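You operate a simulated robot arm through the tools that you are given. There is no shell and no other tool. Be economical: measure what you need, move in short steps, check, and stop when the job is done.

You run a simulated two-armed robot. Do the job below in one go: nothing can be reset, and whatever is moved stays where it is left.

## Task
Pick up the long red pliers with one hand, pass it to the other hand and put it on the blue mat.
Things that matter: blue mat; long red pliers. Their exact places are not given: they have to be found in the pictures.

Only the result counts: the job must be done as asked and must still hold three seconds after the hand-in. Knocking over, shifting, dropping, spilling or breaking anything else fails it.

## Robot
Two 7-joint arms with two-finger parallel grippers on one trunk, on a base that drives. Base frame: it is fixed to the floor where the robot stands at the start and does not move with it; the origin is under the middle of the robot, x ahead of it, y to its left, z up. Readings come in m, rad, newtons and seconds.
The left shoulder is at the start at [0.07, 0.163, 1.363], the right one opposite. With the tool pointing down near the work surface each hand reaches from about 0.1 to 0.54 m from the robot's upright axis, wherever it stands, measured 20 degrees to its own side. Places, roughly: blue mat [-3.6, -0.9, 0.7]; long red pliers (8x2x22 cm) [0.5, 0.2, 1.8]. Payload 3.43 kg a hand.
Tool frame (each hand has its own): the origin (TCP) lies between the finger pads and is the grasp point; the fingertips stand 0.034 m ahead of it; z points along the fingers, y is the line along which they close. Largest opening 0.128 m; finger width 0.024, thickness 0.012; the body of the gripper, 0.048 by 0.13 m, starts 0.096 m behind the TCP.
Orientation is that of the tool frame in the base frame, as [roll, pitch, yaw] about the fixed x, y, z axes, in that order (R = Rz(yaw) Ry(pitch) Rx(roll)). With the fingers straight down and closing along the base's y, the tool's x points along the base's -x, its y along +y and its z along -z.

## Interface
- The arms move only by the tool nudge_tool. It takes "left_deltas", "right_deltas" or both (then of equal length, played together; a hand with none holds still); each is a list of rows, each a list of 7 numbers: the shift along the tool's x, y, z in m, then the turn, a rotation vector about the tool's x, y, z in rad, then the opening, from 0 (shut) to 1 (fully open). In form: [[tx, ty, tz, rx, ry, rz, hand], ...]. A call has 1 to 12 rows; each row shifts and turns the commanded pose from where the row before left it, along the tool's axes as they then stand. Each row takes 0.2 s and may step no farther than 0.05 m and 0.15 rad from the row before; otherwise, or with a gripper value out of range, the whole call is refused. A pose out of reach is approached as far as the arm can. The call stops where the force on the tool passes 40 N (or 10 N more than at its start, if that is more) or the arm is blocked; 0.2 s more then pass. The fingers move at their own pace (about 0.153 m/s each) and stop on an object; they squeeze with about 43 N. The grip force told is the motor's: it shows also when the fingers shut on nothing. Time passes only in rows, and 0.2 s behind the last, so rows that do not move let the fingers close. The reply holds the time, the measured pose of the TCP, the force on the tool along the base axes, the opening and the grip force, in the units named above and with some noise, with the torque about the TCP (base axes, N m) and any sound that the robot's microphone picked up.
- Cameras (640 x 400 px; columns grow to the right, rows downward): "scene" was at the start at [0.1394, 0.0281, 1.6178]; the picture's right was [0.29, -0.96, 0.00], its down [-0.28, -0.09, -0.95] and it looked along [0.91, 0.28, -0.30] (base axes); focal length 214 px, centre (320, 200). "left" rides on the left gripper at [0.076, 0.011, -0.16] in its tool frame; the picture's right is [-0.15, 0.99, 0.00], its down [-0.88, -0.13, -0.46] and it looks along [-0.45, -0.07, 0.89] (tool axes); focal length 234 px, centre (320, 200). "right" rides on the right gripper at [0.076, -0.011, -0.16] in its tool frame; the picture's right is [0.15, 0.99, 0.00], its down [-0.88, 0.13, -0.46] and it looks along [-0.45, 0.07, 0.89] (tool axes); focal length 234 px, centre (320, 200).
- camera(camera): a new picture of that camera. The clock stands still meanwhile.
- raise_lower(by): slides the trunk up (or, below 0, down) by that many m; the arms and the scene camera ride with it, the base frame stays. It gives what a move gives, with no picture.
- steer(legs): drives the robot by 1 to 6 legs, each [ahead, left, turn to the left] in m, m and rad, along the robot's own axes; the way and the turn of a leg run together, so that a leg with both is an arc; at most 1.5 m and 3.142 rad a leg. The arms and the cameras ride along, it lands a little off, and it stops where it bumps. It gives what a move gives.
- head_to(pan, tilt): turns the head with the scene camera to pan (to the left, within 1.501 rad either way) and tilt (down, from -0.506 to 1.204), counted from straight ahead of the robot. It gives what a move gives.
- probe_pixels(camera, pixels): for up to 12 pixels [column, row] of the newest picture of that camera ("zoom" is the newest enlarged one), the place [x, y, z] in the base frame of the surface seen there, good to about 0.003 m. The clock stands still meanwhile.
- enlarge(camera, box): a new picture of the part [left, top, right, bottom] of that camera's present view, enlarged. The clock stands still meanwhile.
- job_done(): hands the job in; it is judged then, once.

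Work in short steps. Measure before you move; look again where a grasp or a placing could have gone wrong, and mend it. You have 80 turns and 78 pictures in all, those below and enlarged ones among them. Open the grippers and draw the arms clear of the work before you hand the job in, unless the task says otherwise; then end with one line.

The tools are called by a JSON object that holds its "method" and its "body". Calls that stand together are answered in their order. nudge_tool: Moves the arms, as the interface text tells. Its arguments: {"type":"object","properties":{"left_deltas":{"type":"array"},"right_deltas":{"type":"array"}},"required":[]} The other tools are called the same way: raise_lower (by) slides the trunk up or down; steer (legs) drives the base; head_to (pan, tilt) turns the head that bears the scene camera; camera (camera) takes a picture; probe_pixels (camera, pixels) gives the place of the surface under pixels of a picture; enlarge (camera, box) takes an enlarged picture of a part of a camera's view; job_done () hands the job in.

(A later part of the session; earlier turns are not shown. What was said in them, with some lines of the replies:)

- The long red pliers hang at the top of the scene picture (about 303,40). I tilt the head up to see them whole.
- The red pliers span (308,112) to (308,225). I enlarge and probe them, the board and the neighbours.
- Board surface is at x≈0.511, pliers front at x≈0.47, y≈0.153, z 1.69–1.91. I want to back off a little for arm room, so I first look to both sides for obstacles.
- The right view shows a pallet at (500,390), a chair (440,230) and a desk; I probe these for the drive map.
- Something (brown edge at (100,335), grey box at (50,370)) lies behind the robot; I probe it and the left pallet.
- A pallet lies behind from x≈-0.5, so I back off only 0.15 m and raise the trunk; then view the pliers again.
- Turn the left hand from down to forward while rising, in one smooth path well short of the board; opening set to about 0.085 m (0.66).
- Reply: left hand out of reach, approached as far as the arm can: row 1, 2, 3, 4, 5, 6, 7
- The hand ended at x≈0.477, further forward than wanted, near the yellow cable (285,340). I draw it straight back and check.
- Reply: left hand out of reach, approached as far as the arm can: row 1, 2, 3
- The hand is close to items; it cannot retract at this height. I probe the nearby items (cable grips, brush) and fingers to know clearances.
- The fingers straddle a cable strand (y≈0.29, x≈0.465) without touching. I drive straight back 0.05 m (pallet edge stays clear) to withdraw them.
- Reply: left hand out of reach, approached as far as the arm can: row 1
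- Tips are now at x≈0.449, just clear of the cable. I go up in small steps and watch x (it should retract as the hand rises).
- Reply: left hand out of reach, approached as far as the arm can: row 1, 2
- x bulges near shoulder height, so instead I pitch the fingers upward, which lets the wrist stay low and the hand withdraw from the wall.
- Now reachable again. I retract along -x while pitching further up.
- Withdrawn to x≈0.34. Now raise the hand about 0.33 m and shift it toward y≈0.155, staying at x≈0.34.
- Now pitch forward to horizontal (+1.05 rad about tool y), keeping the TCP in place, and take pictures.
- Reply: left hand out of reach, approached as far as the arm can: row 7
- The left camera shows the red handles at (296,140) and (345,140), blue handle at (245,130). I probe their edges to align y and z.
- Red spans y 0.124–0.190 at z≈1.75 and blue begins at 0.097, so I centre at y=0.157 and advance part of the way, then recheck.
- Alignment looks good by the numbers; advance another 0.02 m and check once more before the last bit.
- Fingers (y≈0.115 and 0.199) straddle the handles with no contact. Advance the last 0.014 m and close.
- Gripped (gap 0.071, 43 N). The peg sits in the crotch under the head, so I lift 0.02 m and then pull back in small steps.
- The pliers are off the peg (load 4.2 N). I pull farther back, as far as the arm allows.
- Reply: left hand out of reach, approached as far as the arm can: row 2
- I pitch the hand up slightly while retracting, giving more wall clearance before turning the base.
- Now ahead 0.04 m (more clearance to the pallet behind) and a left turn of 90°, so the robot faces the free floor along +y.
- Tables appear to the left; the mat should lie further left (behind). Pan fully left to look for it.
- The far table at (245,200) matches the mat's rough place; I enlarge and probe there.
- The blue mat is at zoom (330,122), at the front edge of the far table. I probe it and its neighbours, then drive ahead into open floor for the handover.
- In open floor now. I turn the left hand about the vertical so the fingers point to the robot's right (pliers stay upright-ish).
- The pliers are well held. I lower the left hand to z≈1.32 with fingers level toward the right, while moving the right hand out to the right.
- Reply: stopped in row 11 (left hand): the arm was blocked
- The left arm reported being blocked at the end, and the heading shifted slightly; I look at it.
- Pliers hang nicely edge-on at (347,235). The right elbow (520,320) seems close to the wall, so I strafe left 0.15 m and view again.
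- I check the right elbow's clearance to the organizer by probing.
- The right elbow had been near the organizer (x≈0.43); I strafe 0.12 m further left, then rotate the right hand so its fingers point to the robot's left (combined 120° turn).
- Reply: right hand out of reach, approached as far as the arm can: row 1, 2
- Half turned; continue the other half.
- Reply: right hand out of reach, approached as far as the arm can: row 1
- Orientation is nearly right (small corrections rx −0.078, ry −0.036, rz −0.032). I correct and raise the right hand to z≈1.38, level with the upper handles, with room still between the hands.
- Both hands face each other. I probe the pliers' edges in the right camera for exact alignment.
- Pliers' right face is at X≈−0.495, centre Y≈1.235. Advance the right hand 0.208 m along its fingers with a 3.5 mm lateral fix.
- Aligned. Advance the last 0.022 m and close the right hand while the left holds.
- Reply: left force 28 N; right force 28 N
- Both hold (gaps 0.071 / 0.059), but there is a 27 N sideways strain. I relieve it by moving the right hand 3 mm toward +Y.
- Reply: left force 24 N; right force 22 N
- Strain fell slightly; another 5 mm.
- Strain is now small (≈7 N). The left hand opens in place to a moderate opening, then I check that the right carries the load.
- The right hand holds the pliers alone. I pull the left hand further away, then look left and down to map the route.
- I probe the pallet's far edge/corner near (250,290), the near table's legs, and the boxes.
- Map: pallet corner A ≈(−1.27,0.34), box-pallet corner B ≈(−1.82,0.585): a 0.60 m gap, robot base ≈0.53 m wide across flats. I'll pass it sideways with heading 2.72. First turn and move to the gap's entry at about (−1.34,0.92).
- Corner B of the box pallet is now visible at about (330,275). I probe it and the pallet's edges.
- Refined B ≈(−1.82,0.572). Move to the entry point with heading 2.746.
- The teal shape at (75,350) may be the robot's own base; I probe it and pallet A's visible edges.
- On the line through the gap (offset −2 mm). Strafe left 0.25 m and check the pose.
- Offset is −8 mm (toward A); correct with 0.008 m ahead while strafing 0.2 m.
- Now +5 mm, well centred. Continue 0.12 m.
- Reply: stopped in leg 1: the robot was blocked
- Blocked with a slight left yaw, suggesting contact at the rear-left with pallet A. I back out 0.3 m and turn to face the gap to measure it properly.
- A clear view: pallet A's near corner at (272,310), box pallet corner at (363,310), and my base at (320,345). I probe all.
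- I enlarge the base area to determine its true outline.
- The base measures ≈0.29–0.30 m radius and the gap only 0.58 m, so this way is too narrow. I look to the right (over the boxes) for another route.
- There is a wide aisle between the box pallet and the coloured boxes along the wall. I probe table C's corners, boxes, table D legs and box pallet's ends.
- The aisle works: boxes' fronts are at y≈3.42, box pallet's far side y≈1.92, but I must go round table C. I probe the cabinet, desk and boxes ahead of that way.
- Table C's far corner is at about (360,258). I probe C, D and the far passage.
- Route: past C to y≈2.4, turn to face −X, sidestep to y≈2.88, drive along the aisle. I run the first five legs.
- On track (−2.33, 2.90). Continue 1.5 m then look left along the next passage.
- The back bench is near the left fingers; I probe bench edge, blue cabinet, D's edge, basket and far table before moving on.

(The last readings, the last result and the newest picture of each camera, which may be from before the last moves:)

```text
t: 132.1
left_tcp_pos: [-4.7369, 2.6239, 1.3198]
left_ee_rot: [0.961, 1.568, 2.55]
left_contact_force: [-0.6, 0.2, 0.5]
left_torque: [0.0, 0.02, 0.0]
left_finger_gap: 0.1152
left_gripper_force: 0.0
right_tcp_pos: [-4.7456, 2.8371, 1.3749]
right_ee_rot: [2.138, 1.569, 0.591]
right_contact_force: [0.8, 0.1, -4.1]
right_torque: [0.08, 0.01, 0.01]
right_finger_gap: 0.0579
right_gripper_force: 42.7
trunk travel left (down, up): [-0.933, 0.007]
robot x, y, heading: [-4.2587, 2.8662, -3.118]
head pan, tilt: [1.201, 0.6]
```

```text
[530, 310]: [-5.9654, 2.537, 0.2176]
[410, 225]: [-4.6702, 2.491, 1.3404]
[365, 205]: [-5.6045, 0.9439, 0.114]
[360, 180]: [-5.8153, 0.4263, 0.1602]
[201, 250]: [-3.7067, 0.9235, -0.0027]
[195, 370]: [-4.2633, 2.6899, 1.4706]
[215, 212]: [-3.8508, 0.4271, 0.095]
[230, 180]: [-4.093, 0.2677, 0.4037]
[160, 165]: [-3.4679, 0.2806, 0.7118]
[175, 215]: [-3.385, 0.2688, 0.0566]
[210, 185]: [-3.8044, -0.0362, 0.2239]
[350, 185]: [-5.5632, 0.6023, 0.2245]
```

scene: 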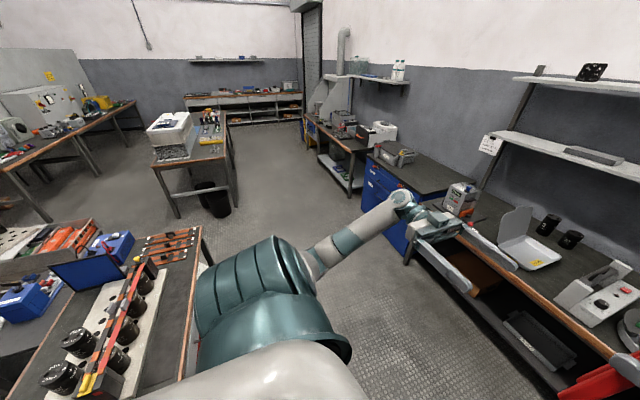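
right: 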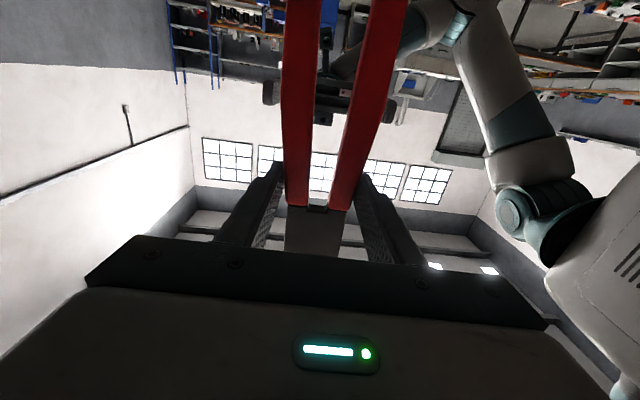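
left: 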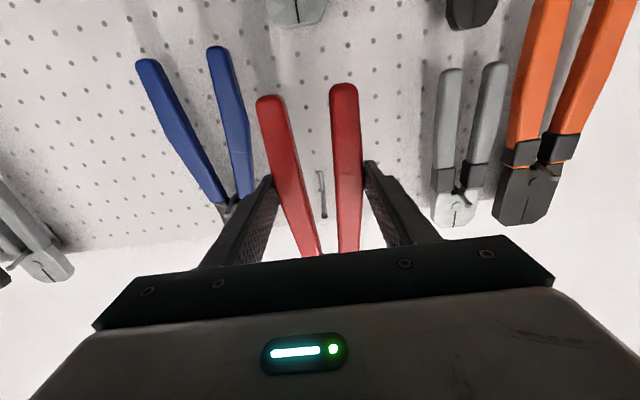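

Bench is far (x<−5.5); far table's right end y≈0.28, basket near (−3.85,0.43), D ends near x≈−3.95. I move ahead 0.25, then strafe left down the passage to y≈0.95.

{"method": "probe_pixels", "body": {"camera": "scene", "pixels": [[95, 222], [60, 240], [20, 225], [5, 270], [200, 228], [125, 240]]}}

{"method": "steer", "body": {"legs": [[0, 0, -0.023], [0.25, 0, 0], [0, 1.5, 0], [0, 0.4, 0]]}}

{"method": "head_to", "body": {"pan": 1.5, "tilt": 0.6}}

{"method": "camera", "body": {"camera": "scene"}}

```text
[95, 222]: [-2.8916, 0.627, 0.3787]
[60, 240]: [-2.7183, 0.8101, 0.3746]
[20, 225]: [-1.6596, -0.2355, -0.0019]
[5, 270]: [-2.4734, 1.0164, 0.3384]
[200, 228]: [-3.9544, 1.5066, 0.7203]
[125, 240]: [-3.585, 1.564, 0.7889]
```

```text
t: 143.4
left_tcp_pos: [-5.0101, 0.7408, 1.3196]
left_ee_rot: [1.957, 1.57, -2.77]
left_contact_force: [-0.1, 0.6, -0.1]
left_torque: [0.0, -0.01, 0.01]
left_finger_gap: 0.1149
left_gripper_force: 0.0
right_tcp_pos: [-5.0108, 0.9523, 1.3755]
right_ee_rot: [1.671, 1.569, 0.086]
right_contact_force: [0.5, 0.8, -4.9]
right_torque: [0.06, 0.01, -0.01]
right_finger_gap: 0.0582
right_gripper_force: 43.1
trunk travel left (down, up): [-0.933, 0.007]
robot x, y, heading: [-4.5167, 0.9654, 3.128]
head pan, tilt: [1.201, 0.6]
```

```text
t: 144.2
left_tcp_pos: [-5.0103, 0.7385, 1.319]
left_ee_rot: [0.528, 1.57, 2.082]
left_contact_force: [-0.3, -0.9, 0.4]
left_torque: [0.01, -0.01, 0.0]
left_finger_gap: 0.1154
left_gripper_force: 0.0
right_tcp_pos: [-5.0115, 0.9507, 1.3754]
right_ee_rot: [2.299, 1.566, 0.714]
right_contact_force: [0.0, -0.1, -4.3]
right_torque: [0.06, 0.0, -0.03]
right_finger_gap: 0.0583
right_gripper_force: 43.1
trunk travel left (down, up): [-0.933, 0.007]
robot x, y, heading: [-4.5198, 0.9643, 3.126]
head pan, tilt: [1.499, 0.6]
```

```text
34 pictures are left
```

scene: 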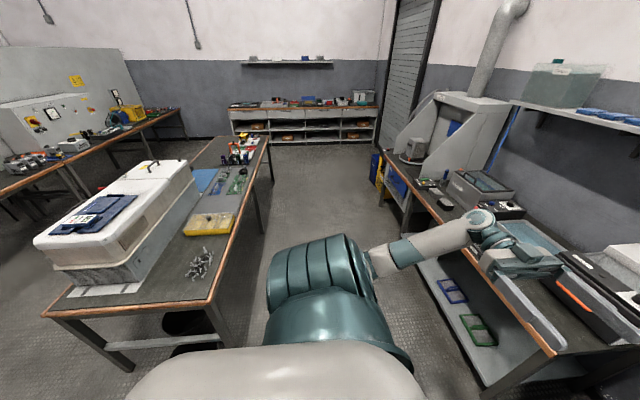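

The front gap on this side is also narrow, but the aisle behind the far table (300,200) is clear and leads round its other end. I probe its boundaries.

{"method": "probe_pixels", "body": {"camera": "scene", "pixels": [[268, 140], [207, 330], [272, 180], [375, 185], [380, 205], [480, 280], [300, 143], [372, 143], [555, 352], [240, 140], [218, 182], [205, 183]]}}

```text
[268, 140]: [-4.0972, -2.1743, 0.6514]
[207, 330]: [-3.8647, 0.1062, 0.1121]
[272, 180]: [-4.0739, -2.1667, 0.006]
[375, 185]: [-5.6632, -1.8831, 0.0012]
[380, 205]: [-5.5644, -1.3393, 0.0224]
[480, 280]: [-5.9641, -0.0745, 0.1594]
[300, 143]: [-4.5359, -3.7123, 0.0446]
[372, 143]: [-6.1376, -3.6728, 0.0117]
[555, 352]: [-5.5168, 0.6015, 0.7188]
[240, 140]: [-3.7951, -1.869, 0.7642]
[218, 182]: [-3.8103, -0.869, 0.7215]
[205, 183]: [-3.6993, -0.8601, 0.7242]
```

Aisle is 1.4 m wide, far table ends at y≈−2.17, shelves at y≈−3.7. Strafe left 3.85 m, then back toward +X 1.6 m round the table's end.

{"method": "steer", "body": {"legs": [[0, 1.5, 0], [0, 1.5, 0], [0, 0.87, 0], [-0.9, 0, 0]]}}

{"method": "head_to", "body": {"pan": -1.5, "tilt": 0.6}}

{"method": "camera", "body": {"camera": "scene"}}

```text
t: 167.3
left_tcp_pos: [-4.1432, -3.1495, 1.3183]
left_ee_rot: [0.366, 1.569, 1.922]
left_contact_force: [-0.3, -0.1, 0.8]
left_torque: [0.0, -0.01, 0.01]
left_finger_gap: 0.1153
left_gripper_force: 0.0
right_tcp_pos: [-4.1445, -2.9369, 1.376]
right_ee_rot: [2.06, 1.568, 0.478]
right_contact_force: [-0.2, 0.3, -3.6]
right_torque: [0.07, 0.0, -0.03]
right_finger_gap: 0.0582
right_gripper_force: 43.0
trunk travel left (down, up): [-0.933, 0.007]
robot x, y, heading: [-3.6532, -2.9203, 3.128]
head pan, tilt: [1.499, 0.6]
```

```text
t: 169.9
left_tcp_pos: [-4.1421, -3.149, 1.3202]
left_ee_rot: [0.834, 1.569, 2.393]
left_contact_force: [0.6, -0.1, 0.5]
left_torque: [0.01, 0.01, 0.02]
left_finger_gap: 0.1153
left_gripper_force: 0.1
right_tcp_pos: [-4.1448, -2.9372, 1.375]
right_ee_rot: [2.168, 1.567, 0.585]
right_contact_force: [0.0, 0.2, -4.1]
right_torque: [0.06, 0.01, 0.02]
right_finger_gap: 0.0576
right_gripper_force: 42.6
trunk travel left (down, up): [-0.933, 0.007]
robot x, y, heading: [-3.6518, -2.9201, 3.133]
head pan, tilt: [-1.499, 0.6]
```

```text
33 pictures are left
```

scene: 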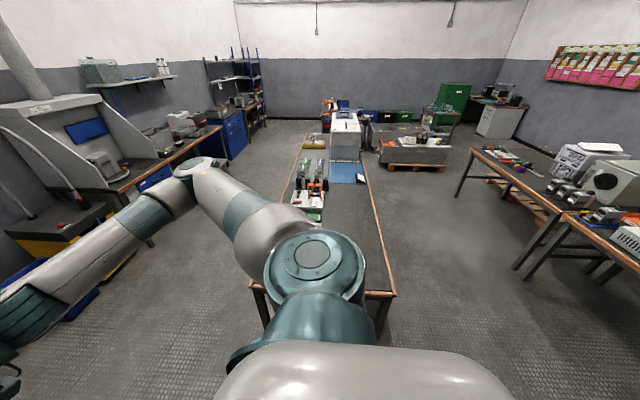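

The front corridor is clear. Back 0.75 m, strafe right 1.87 m to stand before the mat, then look at it.

{"method": "steer", "body": {"legs": [[-0.75, 0, 0], [0, -1.5, 0], [0, -0.37, 0]]}}

{"method": "head_to", "body": {"pan": -0.2, "tilt": 0.9}}

{"method": "camera", "body": {"camera": "scene"}}

```text
t: 183.0
left_tcp_pos: [-3.3469, -1.2943, 1.3191]
left_ee_rot: [0.374, 1.569, 1.93]
left_contact_force: [0.1, -0.3, -0.4]
left_torque: [0.01, 0.0, 0.05]
left_finger_gap: 0.1154
left_gripper_force: 0.1
right_tcp_pos: [-3.3482, -1.0818, 1.3748]
right_ee_rot: [2.471, 1.568, 0.886]
right_contact_force: [-0.4, -0.6, -4.5]
right_torque: [0.07, 0.0, 0.01]
right_finger_gap: 0.0577
right_gripper_force: 43.3
trunk travel left (down, up): [-0.933, 0.007]
robot x, y, heading: [-2.8538, -1.0652, 3.128]
head pan, tilt: [-1.499, 0.6]
```

```text
t: 184.4
left_tcp_pos: [-3.3476, -1.2921, 1.3189]
left_ee_rot: [1.081, 1.569, 2.637]
left_contact_force: [-0.6, 0.3, -0.1]
left_torque: [0.03, 0.0, 0.01]
left_finger_gap: 0.1152
left_gripper_force: 0.0
right_tcp_pos: [-3.3488, -1.0799, 1.3755]
right_ee_rot: [2.1, 1.568, 0.515]
right_contact_force: [-0.7, 0.4, -4.7]
right_torque: [0.05, 0.0, 0.0]
right_finger_gap: 0.0576
right_gripper_force: 42.3
trunk travel left (down, up): [-0.933, 0.007]
robot x, y, heading: [-2.853, -1.0652, 3.125]
head pan, tilt: [-0.201, 0.901]
```

```text
32 pictures are left
```

scene: 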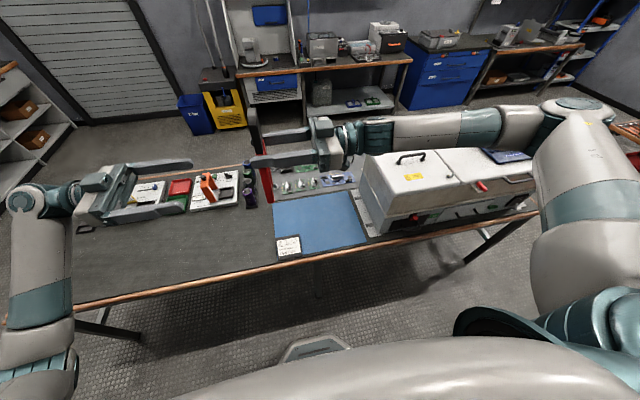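

The mat is at (320,220), with a small white pad on its near-left corner (289,246). I probe corners, the pad, the oven and items behind.

{"method": "probe_pixels", "body": {"camera": "scene", "pixels": [[276, 204], [349, 192], [366, 242], [305, 252], [300, 240], [279, 240], [290, 248], [325, 215], [362, 200], [251, 205], [300, 188], [322, 290]]}}

```text
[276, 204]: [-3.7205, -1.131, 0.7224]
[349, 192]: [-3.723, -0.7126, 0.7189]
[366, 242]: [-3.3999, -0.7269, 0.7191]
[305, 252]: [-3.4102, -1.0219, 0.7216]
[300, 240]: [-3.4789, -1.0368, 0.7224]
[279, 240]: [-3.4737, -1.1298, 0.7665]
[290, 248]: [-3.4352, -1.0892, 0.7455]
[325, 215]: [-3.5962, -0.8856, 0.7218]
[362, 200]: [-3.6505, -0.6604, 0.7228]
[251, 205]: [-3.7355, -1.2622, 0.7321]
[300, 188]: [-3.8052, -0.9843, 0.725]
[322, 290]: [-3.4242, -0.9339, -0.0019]
```

Plan: lay the pliers along X centred near y≈−0.87 with TCP x≈−3.56, clear of the pad. First rotate the right hand to point down (inverse 120° turn) at the present height.

{"method": "nudge_tool", "body": {"right_deltas": [[0, 0, 0, 0.0866, 0.0866, 0.0866, 0.25], [0, 0, 0, 0.0866, 0.0866, 0.0866, 0.25], [0, 0, 0, 0.0866, 0.0866, 0.0866, 0.25], [0, 0, 0, 0.0866, 0.0866, 0.0866, 0.25], [0, 0, 0, 0.0866, 0.0866, 0.0866, 0.25], [0, 0, 0, 0.0866, 0.0866, 0.0866, 0.25], [0, 0, 0, 0.0866, 0.0866, 0.0866, 0.25], [0, 0, 0, 0.0866, 0.0866, 0.0866, 0.25], [0, 0, 0, 0.0866, 0.0866, 0.0866, 0.25], [0, 0, 0, 0.0866, 0.0866, 0.0866, 0.25], [0, 0, 0, 0.0866, 0.0866, 0.0866, 0.25], [0, 0, 0, 0.0866, 0.0866, 0.0866, 0.25]]}}

{"method": "nudge_tool", "body": {"right_deltas": [[0, 0, 0, 0.0866, 0.0866, 0.0866, 0.25], [0, 0, 0, 0.083, 0.083, 0.083, 0.25]], "left_deltas": [[0, 0, -0.04, 0, 0, 0, 0.9], [0, 0, -0.04, 0, 0, 0, 0.9]]}}

{"method": "camera", "body": {"camera": "scene"}}

```text
t: 187.0
left_tcp_pos: [-3.347, -1.2933, 1.3189]
left_ee_rot: [0.198, 1.569, 1.751]
left_contact_force: [-0.1, -0.1, 0.9]
left_torque: [-0.02, 0.02, -0.03]
left_finger_gap: 0.1151
left_gripper_force: 0.2
right_tcp_pos: [-3.3489, -1.0802, 1.3742]
right_ee_rot: [2.989, 0.178, 0.14]
right_contact_force: [-0.6, -0.7, -3.8]
right_torque: [-0.01, 0.11, 0.01]
right_finger_gap: 0.058
right_gripper_force: 42.4
trunk travel left (down, up): [-0.933, 0.007]
robot x, y, heading: [-2.8537, -1.0629, 3.128]
head pan, tilt: [-0.201, 0.901]
```

```text
t: 187.6
left_tcp_pos: [-3.3487, -1.3775, 1.3203]
left_ee_rot: [-0.089, 1.567, 1.467]
left_contact_force: [0.4, -0.4, -0.6]
left_torque: [0.03, 0.02, -0.03]
left_finger_gap: 0.1149
left_gripper_force: 0.0
right_tcp_pos: [-3.3498, -1.0833, 1.374]
right_ee_rot: [-3.134, -0.003, -0.014]
right_contact_force: [-0.2, -0.7, -4.1]
right_torque: [0.0, 0.08, -0.05]
right_finger_gap: 0.0579
right_gripper_force: 42.1
trunk travel left (down, up): [-0.933, 0.007]
robot x, y, heading: [-2.8546, -1.0666, 3.129]
head pan, tilt: [-0.201, 0.901]
```

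```text
31 pictures are left
```

scene: 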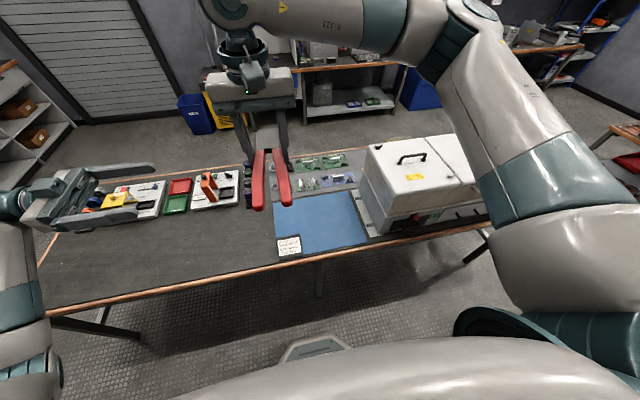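

The hand points down with the pliers level, handles toward me. Before lowering the trunk I check the heights of the left arm's lowest parts and the oven.

{"method": "probe_pixels", "body": {"camera": "scene", "pixels": [[30, 380], [30, 320], [10, 260], [90, 220], [405, 165], [480, 90], [560, 260], [265, 205], [282, 203], [268, 155], [210, 185], [120, 195]]}}

{"method": "raise_lower", "body": {"by": -0.12}}

{"method": "nudge_tool", "body": {"right_deltas": [[0, -0.042, 0, 0, 0, 0, 0.25], [0, -0.042, 0, 0, 0, 0, 0.25], [0, -0.042, 0, 0, 0, 0, 0.25], [0, -0.042, 0, 0, 0, 0, 0.25], [0, -0.042, 0, 0, 0, 0, 0.25]]}}

```text
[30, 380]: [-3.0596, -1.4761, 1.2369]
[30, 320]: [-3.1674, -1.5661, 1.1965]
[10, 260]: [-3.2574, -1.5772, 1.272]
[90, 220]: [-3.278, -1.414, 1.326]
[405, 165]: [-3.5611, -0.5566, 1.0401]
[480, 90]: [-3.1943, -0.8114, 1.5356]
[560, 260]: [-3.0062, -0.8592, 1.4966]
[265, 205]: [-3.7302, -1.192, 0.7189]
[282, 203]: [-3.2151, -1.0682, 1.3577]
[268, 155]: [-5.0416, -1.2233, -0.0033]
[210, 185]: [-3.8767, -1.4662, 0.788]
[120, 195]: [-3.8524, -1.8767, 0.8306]
```

```text
t: 189.1
left_tcp_pos: [-3.3489, -1.3735, 1.2016]
left_ee_rot: [1.143, 1.568, 2.698]
left_contact_force: [-0.4, -0.5, -0.2]
left_torque: [-0.04, 0.0, 0.02]
left_finger_gap: 0.1152
left_gripper_force: 0.1
right_tcp_pos: [-3.3466, -1.0801, 1.2547]
right_ee_rot: [-3.141, -0.003, -0.015]
right_contact_force: [0.2, 0.2, -4.5]
right_torque: [0.0, 0.14, -0.05]
right_finger_gap: 0.0582
right_gripper_force: 43.3
trunk travel left (down, up): [-0.813, 0.127]
robot x, y, heading: [-2.8559, -1.0658, 3.129]
head pan, tilt: [-0.201, 0.901]
```

```text
t: 190.3
left_tcp_pos: [-3.3486, -1.3731, 1.2017]
left_ee_rot: [2.237, 1.568, -2.491]
left_contact_force: [0.4, 0.5, 0.8]
left_torque: [-0.01, 0.03, 0.05]
left_finger_gap: 0.1153
left_gripper_force: 0.0
right_tcp_pos: [-3.344, -0.8678, 1.2555]
right_ee_rot: [3.141, -0.001, -0.014]
right_contact_force: [-0.1, 0.6, -4.7]
right_torque: [-0.04, 0.1, -0.01]
right_finger_gap: 0.058
right_gripper_force: 42.6
trunk travel left (down, up): [-0.813, 0.127]
robot x, y, heading: [-2.8529, -1.0652, 3.13]
head pan, tilt: [-0.201, 0.901]
```

Left arm stays above 1.07 m. Drive ahead 0.215 m and lower the trunk 0.1 m more, then look.

{"method": "steer", "body": {"legs": [[0.215, 0, 0]]}}

{"method": "raise_lower", "body": {"by": -0.12}}

{"method": "camera", "body": {"camera": "scene"}}

{"method": "camera", "body": {"camera": "right"}}

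```text
t: 192.0
left_tcp_pos: [-3.565, -1.3712, 1.2017]
left_ee_rot: [1.286, 1.57, 2.843]
left_contact_force: [-0.2, 0.7, 0.8]
left_torque: [-0.02, -0.01, 0.02]
left_finger_gap: 0.115
left_gripper_force: 0.2
right_tcp_pos: [-3.5604, -0.8684, 1.2563]
right_ee_rot: [3.141, 0.0, -0.014]
right_contact_force: [-0.3, 0.5, -4.8]
right_torque: [0.02, 0.12, 0.02]
right_finger_gap: 0.0581
right_gripper_force: 43.1
trunk travel left (down, up): [-0.813, 0.127]
robot x, y, heading: [-3.072, -1.0659, 3.132]
head pan, tilt: [-0.201, 0.901]
```

```text
t: 193.5
left_tcp_pos: [-3.5637, -1.3718, 1.0807]
left_ee_rot: [1.149, 1.569, 2.703]
left_contact_force: [-0.2, 0.1, 0.2]
left_torque: [-0.03, 0.0, 0.05]
left_finger_gap: 0.1151
left_gripper_force: 0.1
right_tcp_pos: [-3.5613, -0.8677, 1.1352]
right_ee_rot: [-3.141, -0.002, -0.013]
right_contact_force: [0.3, -0.2, -4.0]
right_torque: [0.04, 0.13, -0.02]
right_finger_gap: 0.0578
right_gripper_force: 42.9
trunk travel left (down, up): [-0.693, 0.247]
robot x, y, heading: [-3.0693, -1.0632, 3.127]
head pan, tilt: [-0.201, 0.901]
```

```text
30 pictures are left
```

scene: 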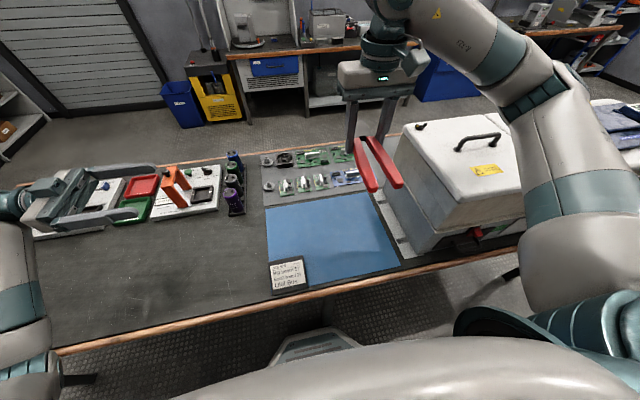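

```text
29 pictures are left
```

right: 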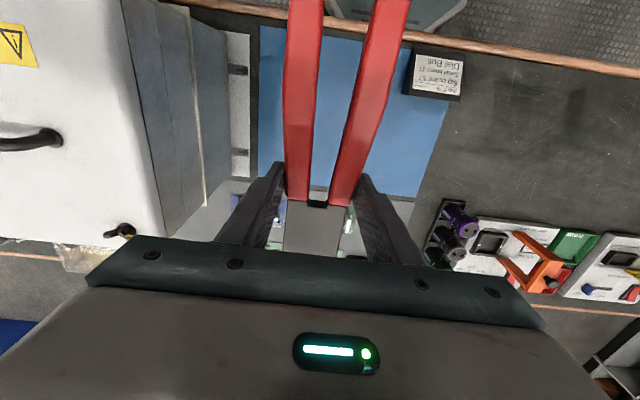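

Pliers are above the mat. I check the right elbow versus the oven by probing, and lower the hand 0.12 m.

{"method": "probe_pixels", "body": {"camera": "scene", "pixels": [[530, 100], [560, 80], [510, 80], [590, 190], [540, 160], [480, 60], [495, 170], [440, 130]]}}

{"method": "nudge_tool", "body": {"right_deltas": [[0, 0, 0.03, 0, 0, 0, 0.25], [0, 0, 0.03, 0, 0, 0, 0.25], [0, 0, 0.03, 0, 0, 0, 0.25], [0, 0, 0.03, 0, 0, 0, 0.25]]}}

{"method": "camera", "body": {"camera": "scene"}}

```text
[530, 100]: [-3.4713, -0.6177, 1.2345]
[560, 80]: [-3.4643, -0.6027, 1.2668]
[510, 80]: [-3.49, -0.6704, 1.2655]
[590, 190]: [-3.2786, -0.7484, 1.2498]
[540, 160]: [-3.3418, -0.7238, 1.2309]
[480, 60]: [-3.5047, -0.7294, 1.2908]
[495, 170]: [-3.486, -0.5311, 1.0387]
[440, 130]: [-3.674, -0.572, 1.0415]
```

```text
t: 194.5
left_tcp_pos: [-3.5654, -1.3714, 1.081]
left_ee_rot: [1.258, 1.57, 2.814]
left_contact_force: [0.1, -0.3, 0.0]
left_torque: [0.01, -0.01, 0.01]
left_finger_gap: 0.1153
left_gripper_force: 0.0
right_tcp_pos: [-3.5607, -0.8665, 1.016]
right_ee_rot: [-3.142, -0.003, -0.012]
right_contact_force: [-0.1, -0.9, -5.5]
right_torque: [-0.02, 0.12, 0.01]
right_finger_gap: 0.0577
right_gripper_force: 43.2
trunk travel left (down, up): [-0.693, 0.247]
robot x, y, heading: [-3.0701, -1.0638, 3.128]
head pan, tilt: [-0.201, 0.901]
```

```text
28 pictures are left
```

scene: 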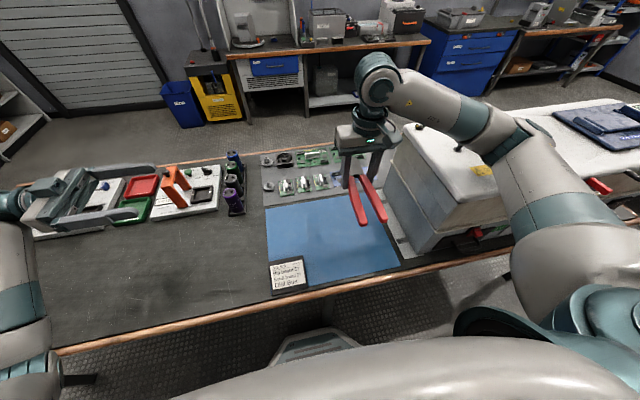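

The right elbow hovers just above the oven (top z≈1.04), so going lower this way would hit it. I raise the trunk 0.2 m (elbow higher, arm straighter) and lower the hand instead.

{"method": "raise_lower", "body": {"by": 0.2}}

{"method": "nudge_tool", "body": {"right_deltas": [[0, 0, 0.035, 0, 0, 0, 0.25], [0, 0, 0.035, 0, 0, 0, 0.25], [0, 0, 0.035, 0, 0, 0, 0.25], [0, 0, 0.035, 0, 0, 0, 0.25], [0, 0, 0.035, 0, 0, 0, 0.25], [0, 0, 0.035, 0, 0, 0, 0.25], [0, 0, 0.035, 0, 0, 0, 0.25], [0, 0, 0.035, 0, 0, 0, 0.25]]}}

{"method": "camera", "body": {"camera": "scene"}}

```text
t: 196.7
left_tcp_pos: [-3.5656, -1.3701, 1.2808]
left_ee_rot: [0.81, 1.57, 2.367]
left_contact_force: [-0.1, -0.4, 0.3]
left_torque: [-0.01, 0.0, 0.0]
left_finger_gap: 0.1151
left_gripper_force: 0.1
right_tcp_pos: [-3.5601, -0.8681, 1.2171]
right_ee_rot: [3.141, -0.003, -0.012]
right_contact_force: [0.3, 0.4, -4.7]
right_torque: [0.01, 0.1, -0.02]
right_finger_gap: 0.0581
right_gripper_force: 43.3
trunk travel left (down, up): [-0.893, 0.047]
robot x, y, heading: [-3.069, -1.0593, 3.13]
head pan, tilt: [-0.201, 0.901]
```

```text
t: 198.5
left_tcp_pos: [-3.5656, -1.3709, 1.2798]
left_ee_rot: [0.715, 1.569, 2.27]
left_contact_force: [-0.7, 0.3, -0.3]
left_torque: [0.04, 0.01, 0.0]
left_finger_gap: 0.1154
left_gripper_force: 0.0
right_tcp_pos: [-3.5601, -0.8667, 0.9352]
right_ee_rot: [3.141, -0.002, -0.013]
right_contact_force: [-1.3, -0.1, -4.0]
right_torque: [0.03, 0.11, -0.03]
right_finger_gap: 0.0579
right_gripper_force: 43.1
trunk travel left (down, up): [-0.893, 0.047]
robot x, y, heading: [-3.0739, -1.0652, 3.126]
head pan, tilt: [-0.201, 0.901]
```

```text
27 pictures are left
```

scene: 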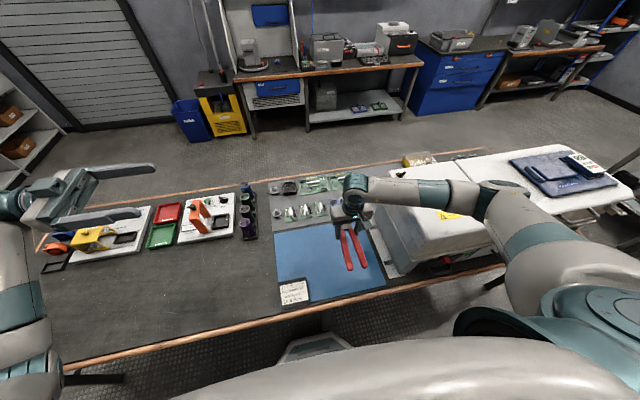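

I probe forearm and elbow heights over the oven before going further.

{"method": "probe_pixels", "body": {"camera": "scene", "pixels": [[355, 185], [390, 190], [440, 192], [480, 195], [500, 215], [540, 240], [440, 230], [400, 205], [440, 207]]}}

```text
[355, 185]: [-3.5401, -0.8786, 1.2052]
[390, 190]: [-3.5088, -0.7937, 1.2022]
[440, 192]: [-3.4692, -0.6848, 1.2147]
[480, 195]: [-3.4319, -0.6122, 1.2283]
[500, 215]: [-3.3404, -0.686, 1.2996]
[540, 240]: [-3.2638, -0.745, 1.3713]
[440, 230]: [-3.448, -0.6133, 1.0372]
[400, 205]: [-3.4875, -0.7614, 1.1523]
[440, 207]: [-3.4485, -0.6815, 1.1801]
```

Forearm would come within centimetres of the oven, so I step the robot 0.2 m left and place at y≈−0.94 instead, keeping the elbow left of the oven.

{"method": "steer", "body": {"legs": [[0, 0.2, 0]]}}

{"method": "nudge_tool", "body": {"right_deltas": [[0, -0.032, 0, 0, 0, 0, 0.25], [0, -0.032, 0, 0, 0, 0, 0.25], [0, -0.032, 0, 0, 0, 0, 0.25], [0, -0.032, 0, 0, 0, 0, 0.25], [0, 0, 0, 0, 0, 0, 0.25]]}}

{"method": "camera", "body": {"camera": "scene"}}

```text
t: 200.1
left_tcp_pos: [-3.5684, -1.5703, 1.282]
left_ee_rot: [2.364, 1.57, -2.365]
left_contact_force: [-0.3, 0.3, 0.1]
left_torque: [0.0, 0.02, 0.02]
left_finger_gap: 0.1153
left_gripper_force: 0.0
right_tcp_pos: [-3.5623, -1.0652, 0.9361]
right_ee_rot: [3.14, 0.001, -0.013]
right_contact_force: [0.3, 0.7, -4.7]
right_torque: [-0.04, 0.09, 0.0]
right_finger_gap: 0.0579
right_gripper_force: 43.0
trunk travel left (down, up): [-0.893, 0.047]
robot x, y, heading: [-3.074, -1.2673, 3.129]
head pan, tilt: [-0.201, 0.901]
```

```text
t: 201.3
left_tcp_pos: [-3.5679, -1.5719, 1.2805]
left_ee_rot: [0.611, 1.568, 2.168]
left_contact_force: [0.3, -0.4, -0.4]
left_torque: [-0.01, 0.02, 0.01]
left_finger_gap: 0.1152
left_gripper_force: 0.0
right_tcp_pos: [-3.5596, -0.9395, 0.937]
right_ee_rot: [-3.139, -0.002, -0.015]
right_contact_force: [0.3, -0.4, -4.8]
right_torque: [0.02, 0.08, 0.02]
right_finger_gap: 0.0578
right_gripper_force: 43.6
trunk travel left (down, up): [-0.893, 0.047]
robot x, y, heading: [-3.074, -1.2625, 3.126]
head pan, tilt: [-0.201, 0.901]
```

```text
26 pictures are left
```

scene: 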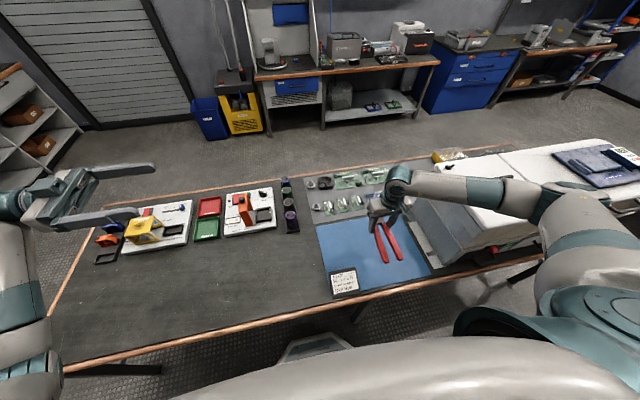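

Now the pliers sit over the mat at (385,240). I probe the forearm/elbow and lower 0.09 m, with a new picture.

{"method": "probe_pixels", "body": {"camera": "scene", "pixels": [[400, 175], [450, 185], [500, 192], [540, 200], [530, 215], [470, 200], [378, 215], [475, 215], [445, 225]]}}

{"method": "nudge_tool", "body": {"right_deltas": [[0, 0, 0.03, 0, 0, 0, 0.25], [0, 0, 0.03, 0, 0, 0, 0.25], [0, 0, 0.02, 0, 0, 0, 0.25]]}}

{"method": "camera", "body": {"camera": "scene"}}

{"method": "camera", "body": {"camera": "right"}}

```text
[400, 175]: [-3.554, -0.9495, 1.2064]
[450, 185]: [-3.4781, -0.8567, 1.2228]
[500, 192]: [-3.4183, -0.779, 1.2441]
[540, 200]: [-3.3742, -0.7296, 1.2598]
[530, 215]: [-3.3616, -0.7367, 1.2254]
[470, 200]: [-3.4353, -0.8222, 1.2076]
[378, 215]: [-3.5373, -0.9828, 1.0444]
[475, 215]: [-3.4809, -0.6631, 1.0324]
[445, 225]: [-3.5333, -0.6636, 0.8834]
```

```text
t: 202.1
left_tcp_pos: [-3.568, -1.5724, 1.2804]
left_ee_rot: [0.753, 1.57, 2.306]
left_contact_force: [-0.1, 0.0, -0.3]
left_torque: [0.01, 0.0, -0.02]
left_finger_gap: 0.1152
left_gripper_force: 0.0
right_tcp_pos: [-3.5591, -0.94, 0.8552]
right_ee_rot: [-3.14, -0.002, -0.013]
right_contact_force: [-0.7, -0.5, -4.1]
right_torque: [0.02, 0.13, -0.01]
right_finger_gap: 0.0582
right_gripper_force: 43.1
trunk travel left (down, up): [-0.893, 0.047]
robot x, y, heading: [-3.0715, -1.2637, 3.132]
head pan, tilt: [-0.201, 0.901]
```

```text
25 pictures are left
```

scene: 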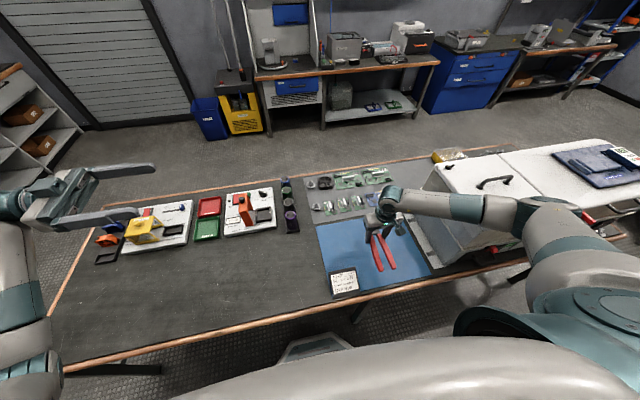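

```text
24 pictures are left
```

right: 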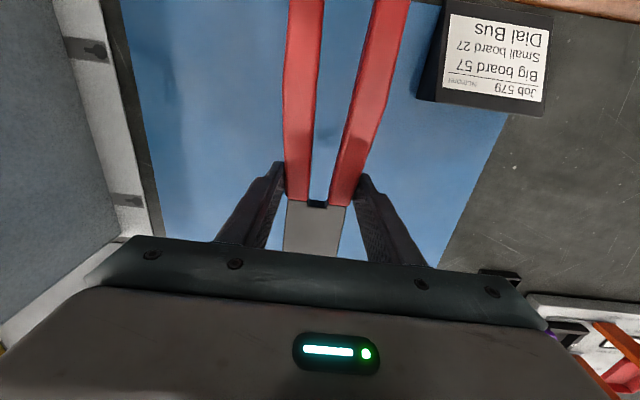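

The elbow (y≈−0.73) is clear of the oven, and handles are within the mat and clear of the pad. Lower slowly to just above the mat.

{"method": "nudge_tool", "body": {"right_deltas": [[0, 0, 0.03, 0, 0, 0, 0.25], [0, 0, 0.03, 0, 0, 0, 0.25], [0, 0, 0.02, 0, 0, 0, 0.25], [0, 0, 0.008, 0, 0, 0, 0.25], [0, 0, 0.005, 0, 0, 0, 0.25], [0, 0, 0.003, 0, 0, 0, 0.25], [0, 0, 0, 0, 0, 0, 0.25]]}}

{"method": "camera", "body": {"camera": "right"}}

{"method": "enlarge", "body": {"camera": "scene", "box": [300, 160, 460, 310]}}

```text
t: 203.7
left_tcp_pos: [-3.5682, -1.5714, 1.2818]
left_ee_rot: [0.866, 1.567, 2.417]
left_contact_force: [-0.3, -0.2, 0.5]
left_torque: [-0.04, 0.02, 0.0]
left_finger_gap: 0.115
left_gripper_force: 0.0
right_tcp_pos: [-3.5597, -0.9377, 0.7598]
right_ee_rot: [-3.139, -0.001, -0.012]
right_contact_force: [0.2, 0.4, -5.1]
right_torque: [-0.02, 0.13, 0.02]
right_finger_gap: 0.0579
right_gripper_force: 43.1
trunk travel left (down, up): [-0.893, 0.047]
robot x, y, heading: [-3.0726, -1.2612, 3.127]
head pan, tilt: [-0.201, 0.901]
```

```text
23 pictures are left
```

right: 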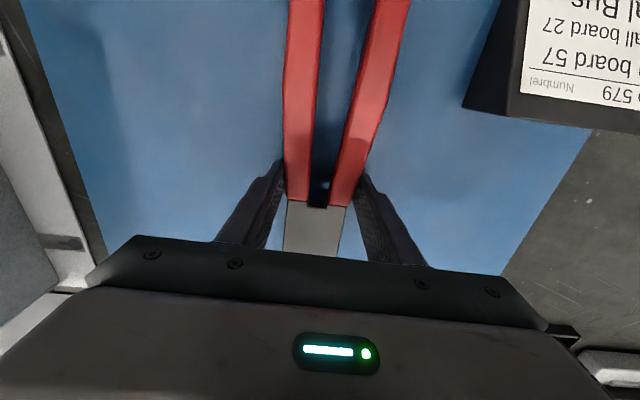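

```text
2.67 times, centred on (380, 235) of scene
```

zoom: 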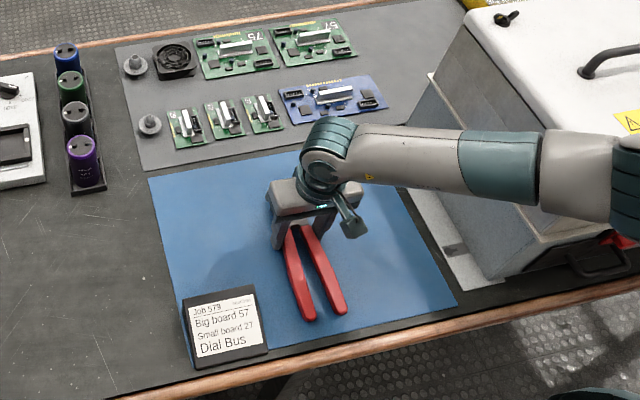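

All within the mat, no contact yet. Lower the last 3 mm, open to 0.7, wait, then rise 0.2 m.

{"method": "nudge_tool", "body": {"right_deltas": [[0, 0, 0.003, 0, 0, 0, 0.25], [0, 0, 0, 0, 0, 0, 0.5], [0, 0, 0, 0, 0, 0, 0.7], [0, 0, 0, 0, 0, 0, 0.7], [0, 0, -0.01, 0, 0, 0, 0.7], [0, 0, -0.03, 0, 0, 0, 0.7], [0, 0, -0.04, 0, 0, 0, 0.7], [0, 0, -0.04, 0, 0, 0, 0.7], [0, 0, -0.04, 0, 0, 0, 0.7], [0, 0, -0.04, 0, 0, 0, 0.7]]}}

{"method": "camera", "body": {"camera": "right"}}

{"method": "enlarge", "body": {"camera": "scene", "box": [300, 160, 460, 310]}}

```text
t: 205.9
left_tcp_pos: [-3.5681, -1.5723, 1.281]
left_ee_rot: [0.953, 1.569, 2.507]
left_contact_force: [0.5, 0.6, 0.5]
left_torque: [0.0, -0.02, 0.0]
left_finger_gap: 0.1153
left_gripper_force: 0.1
right_tcp_pos: [-3.5605, -0.9379, 0.9587]
right_ee_rot: [-3.14, -0.003, -0.016]
right_contact_force: [-0.1, 0.1, 0.5]
right_torque: [-0.01, 0.01, 0.0]
right_finger_gap: 0.0894
right_gripper_force: 0.1
trunk travel left (down, up): [-0.893, 0.047]
robot x, y, heading: [-3.0732, -1.2652, 3.13]
head pan, tilt: [-0.201, 0.901]
```

```text
21 pictures are left
```

right: 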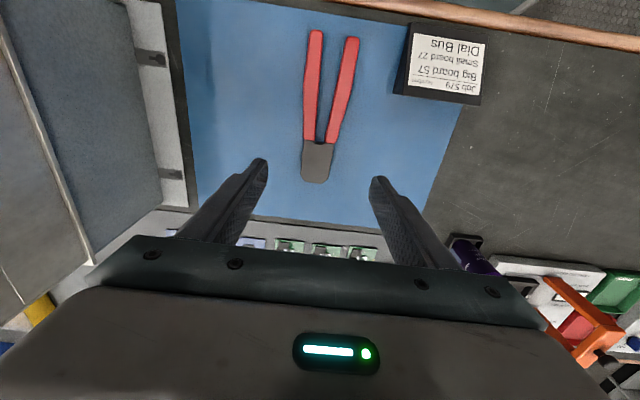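

```text
2.67 times, centred on (380, 235) of scene
5 turns are left
```

zoom: 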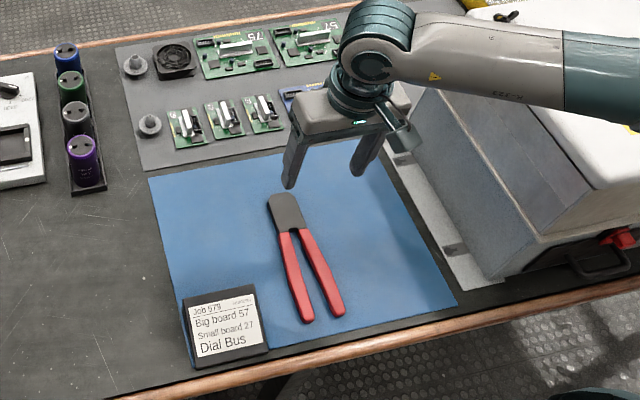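

The pliers lie flat, wholly on the mat. I raise the hand a bit more and drive back 0.3 m to draw the arms clear.

{"method": "nudge_tool", "body": {"right_deltas": [[0, 0, -0.04, 0, 0, 0, 1], [0, 0, -0.04, 0, 0, 0, 1], [0, 0, -0.04, 0, 0, 0, 1]], "left_deltas": [[0, 0, 0, 0, 0, 0, 1], [0, 0, 0, 0, 0, 0, 1], [0, 0, 0, 0, 0, 0, 1]]}}

{"method": "steer", "body": {"legs": [[-0.3, 0, 0]]}}

{"method": "camera", "body": {"camera": "scene"}}

```text
t: 206.7
left_tcp_pos: [-3.5669, -1.5733, 1.2803]
left_ee_rot: [0.839, 1.57, 2.394]
left_contact_force: [-0.2, 0.4, -0.3]
left_torque: [-0.02, -0.02, -0.01]
left_finger_gap: 0.1282
left_gripper_force: 0.0
right_tcp_pos: [-3.5625, -0.9365, 1.0795]
right_ee_rot: [-3.138, -0.003, -0.016]
right_contact_force: [-0.2, 0.8, -0.2]
right_torque: [0.01, -0.02, 0.02]
right_finger_gap: 0.1281
right_gripper_force: 0.1
trunk travel left (down, up): [-0.893, 0.047]
robot x, y, heading: [-3.077, -1.265, 3.127]
head pan, tilt: [-0.201, 0.901]
```

```text
t: 208.7
left_tcp_pos: [-3.2642, -1.5749, 1.2797]
left_ee_rot: [-0.033, 1.569, 1.52]
left_contact_force: [-0.5, 0.3, 0.3]
left_torque: [0.03, 0.02, 0.0]
left_finger_gap: 0.1279
left_gripper_force: 0.1
right_tcp_pos: [-3.2593, -0.9397, 1.0787]
right_ee_rot: [-3.139, -0.003, -0.015]
right_contact_force: [-0.1, 0.3, -0.1]
right_torque: [0.02, -0.05, 0.0]
right_finger_gap: 0.128
right_gripper_force: 0.1
trunk travel left (down, up): [-0.893, 0.047]
robot x, y, heading: [-2.7701, -1.2714, 3.125]
head pan, tilt: [-0.201, 0.901]
```

```text
19 pictures are left
4 turns are left
```

scene: 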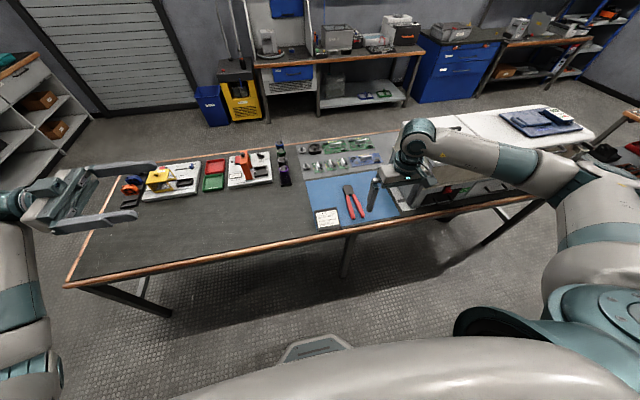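

The pliers rest on the mat at (353,203) with both hands open and clear; I hand in.

{"method": "job_done", "body": {}}

```text
The job is handed in.
```

The long red pliers are lying flat, entirely on the blue mat: the left hand took them off the pegboard and passed them to the right hand, which set them down. Both grippers are open and clear of the table. On the way the base was stopped once, probably against the wooden pallet. Before that, the right elbow came close to the wall organizer and may have touched it. I did not see anything shifted in either case.
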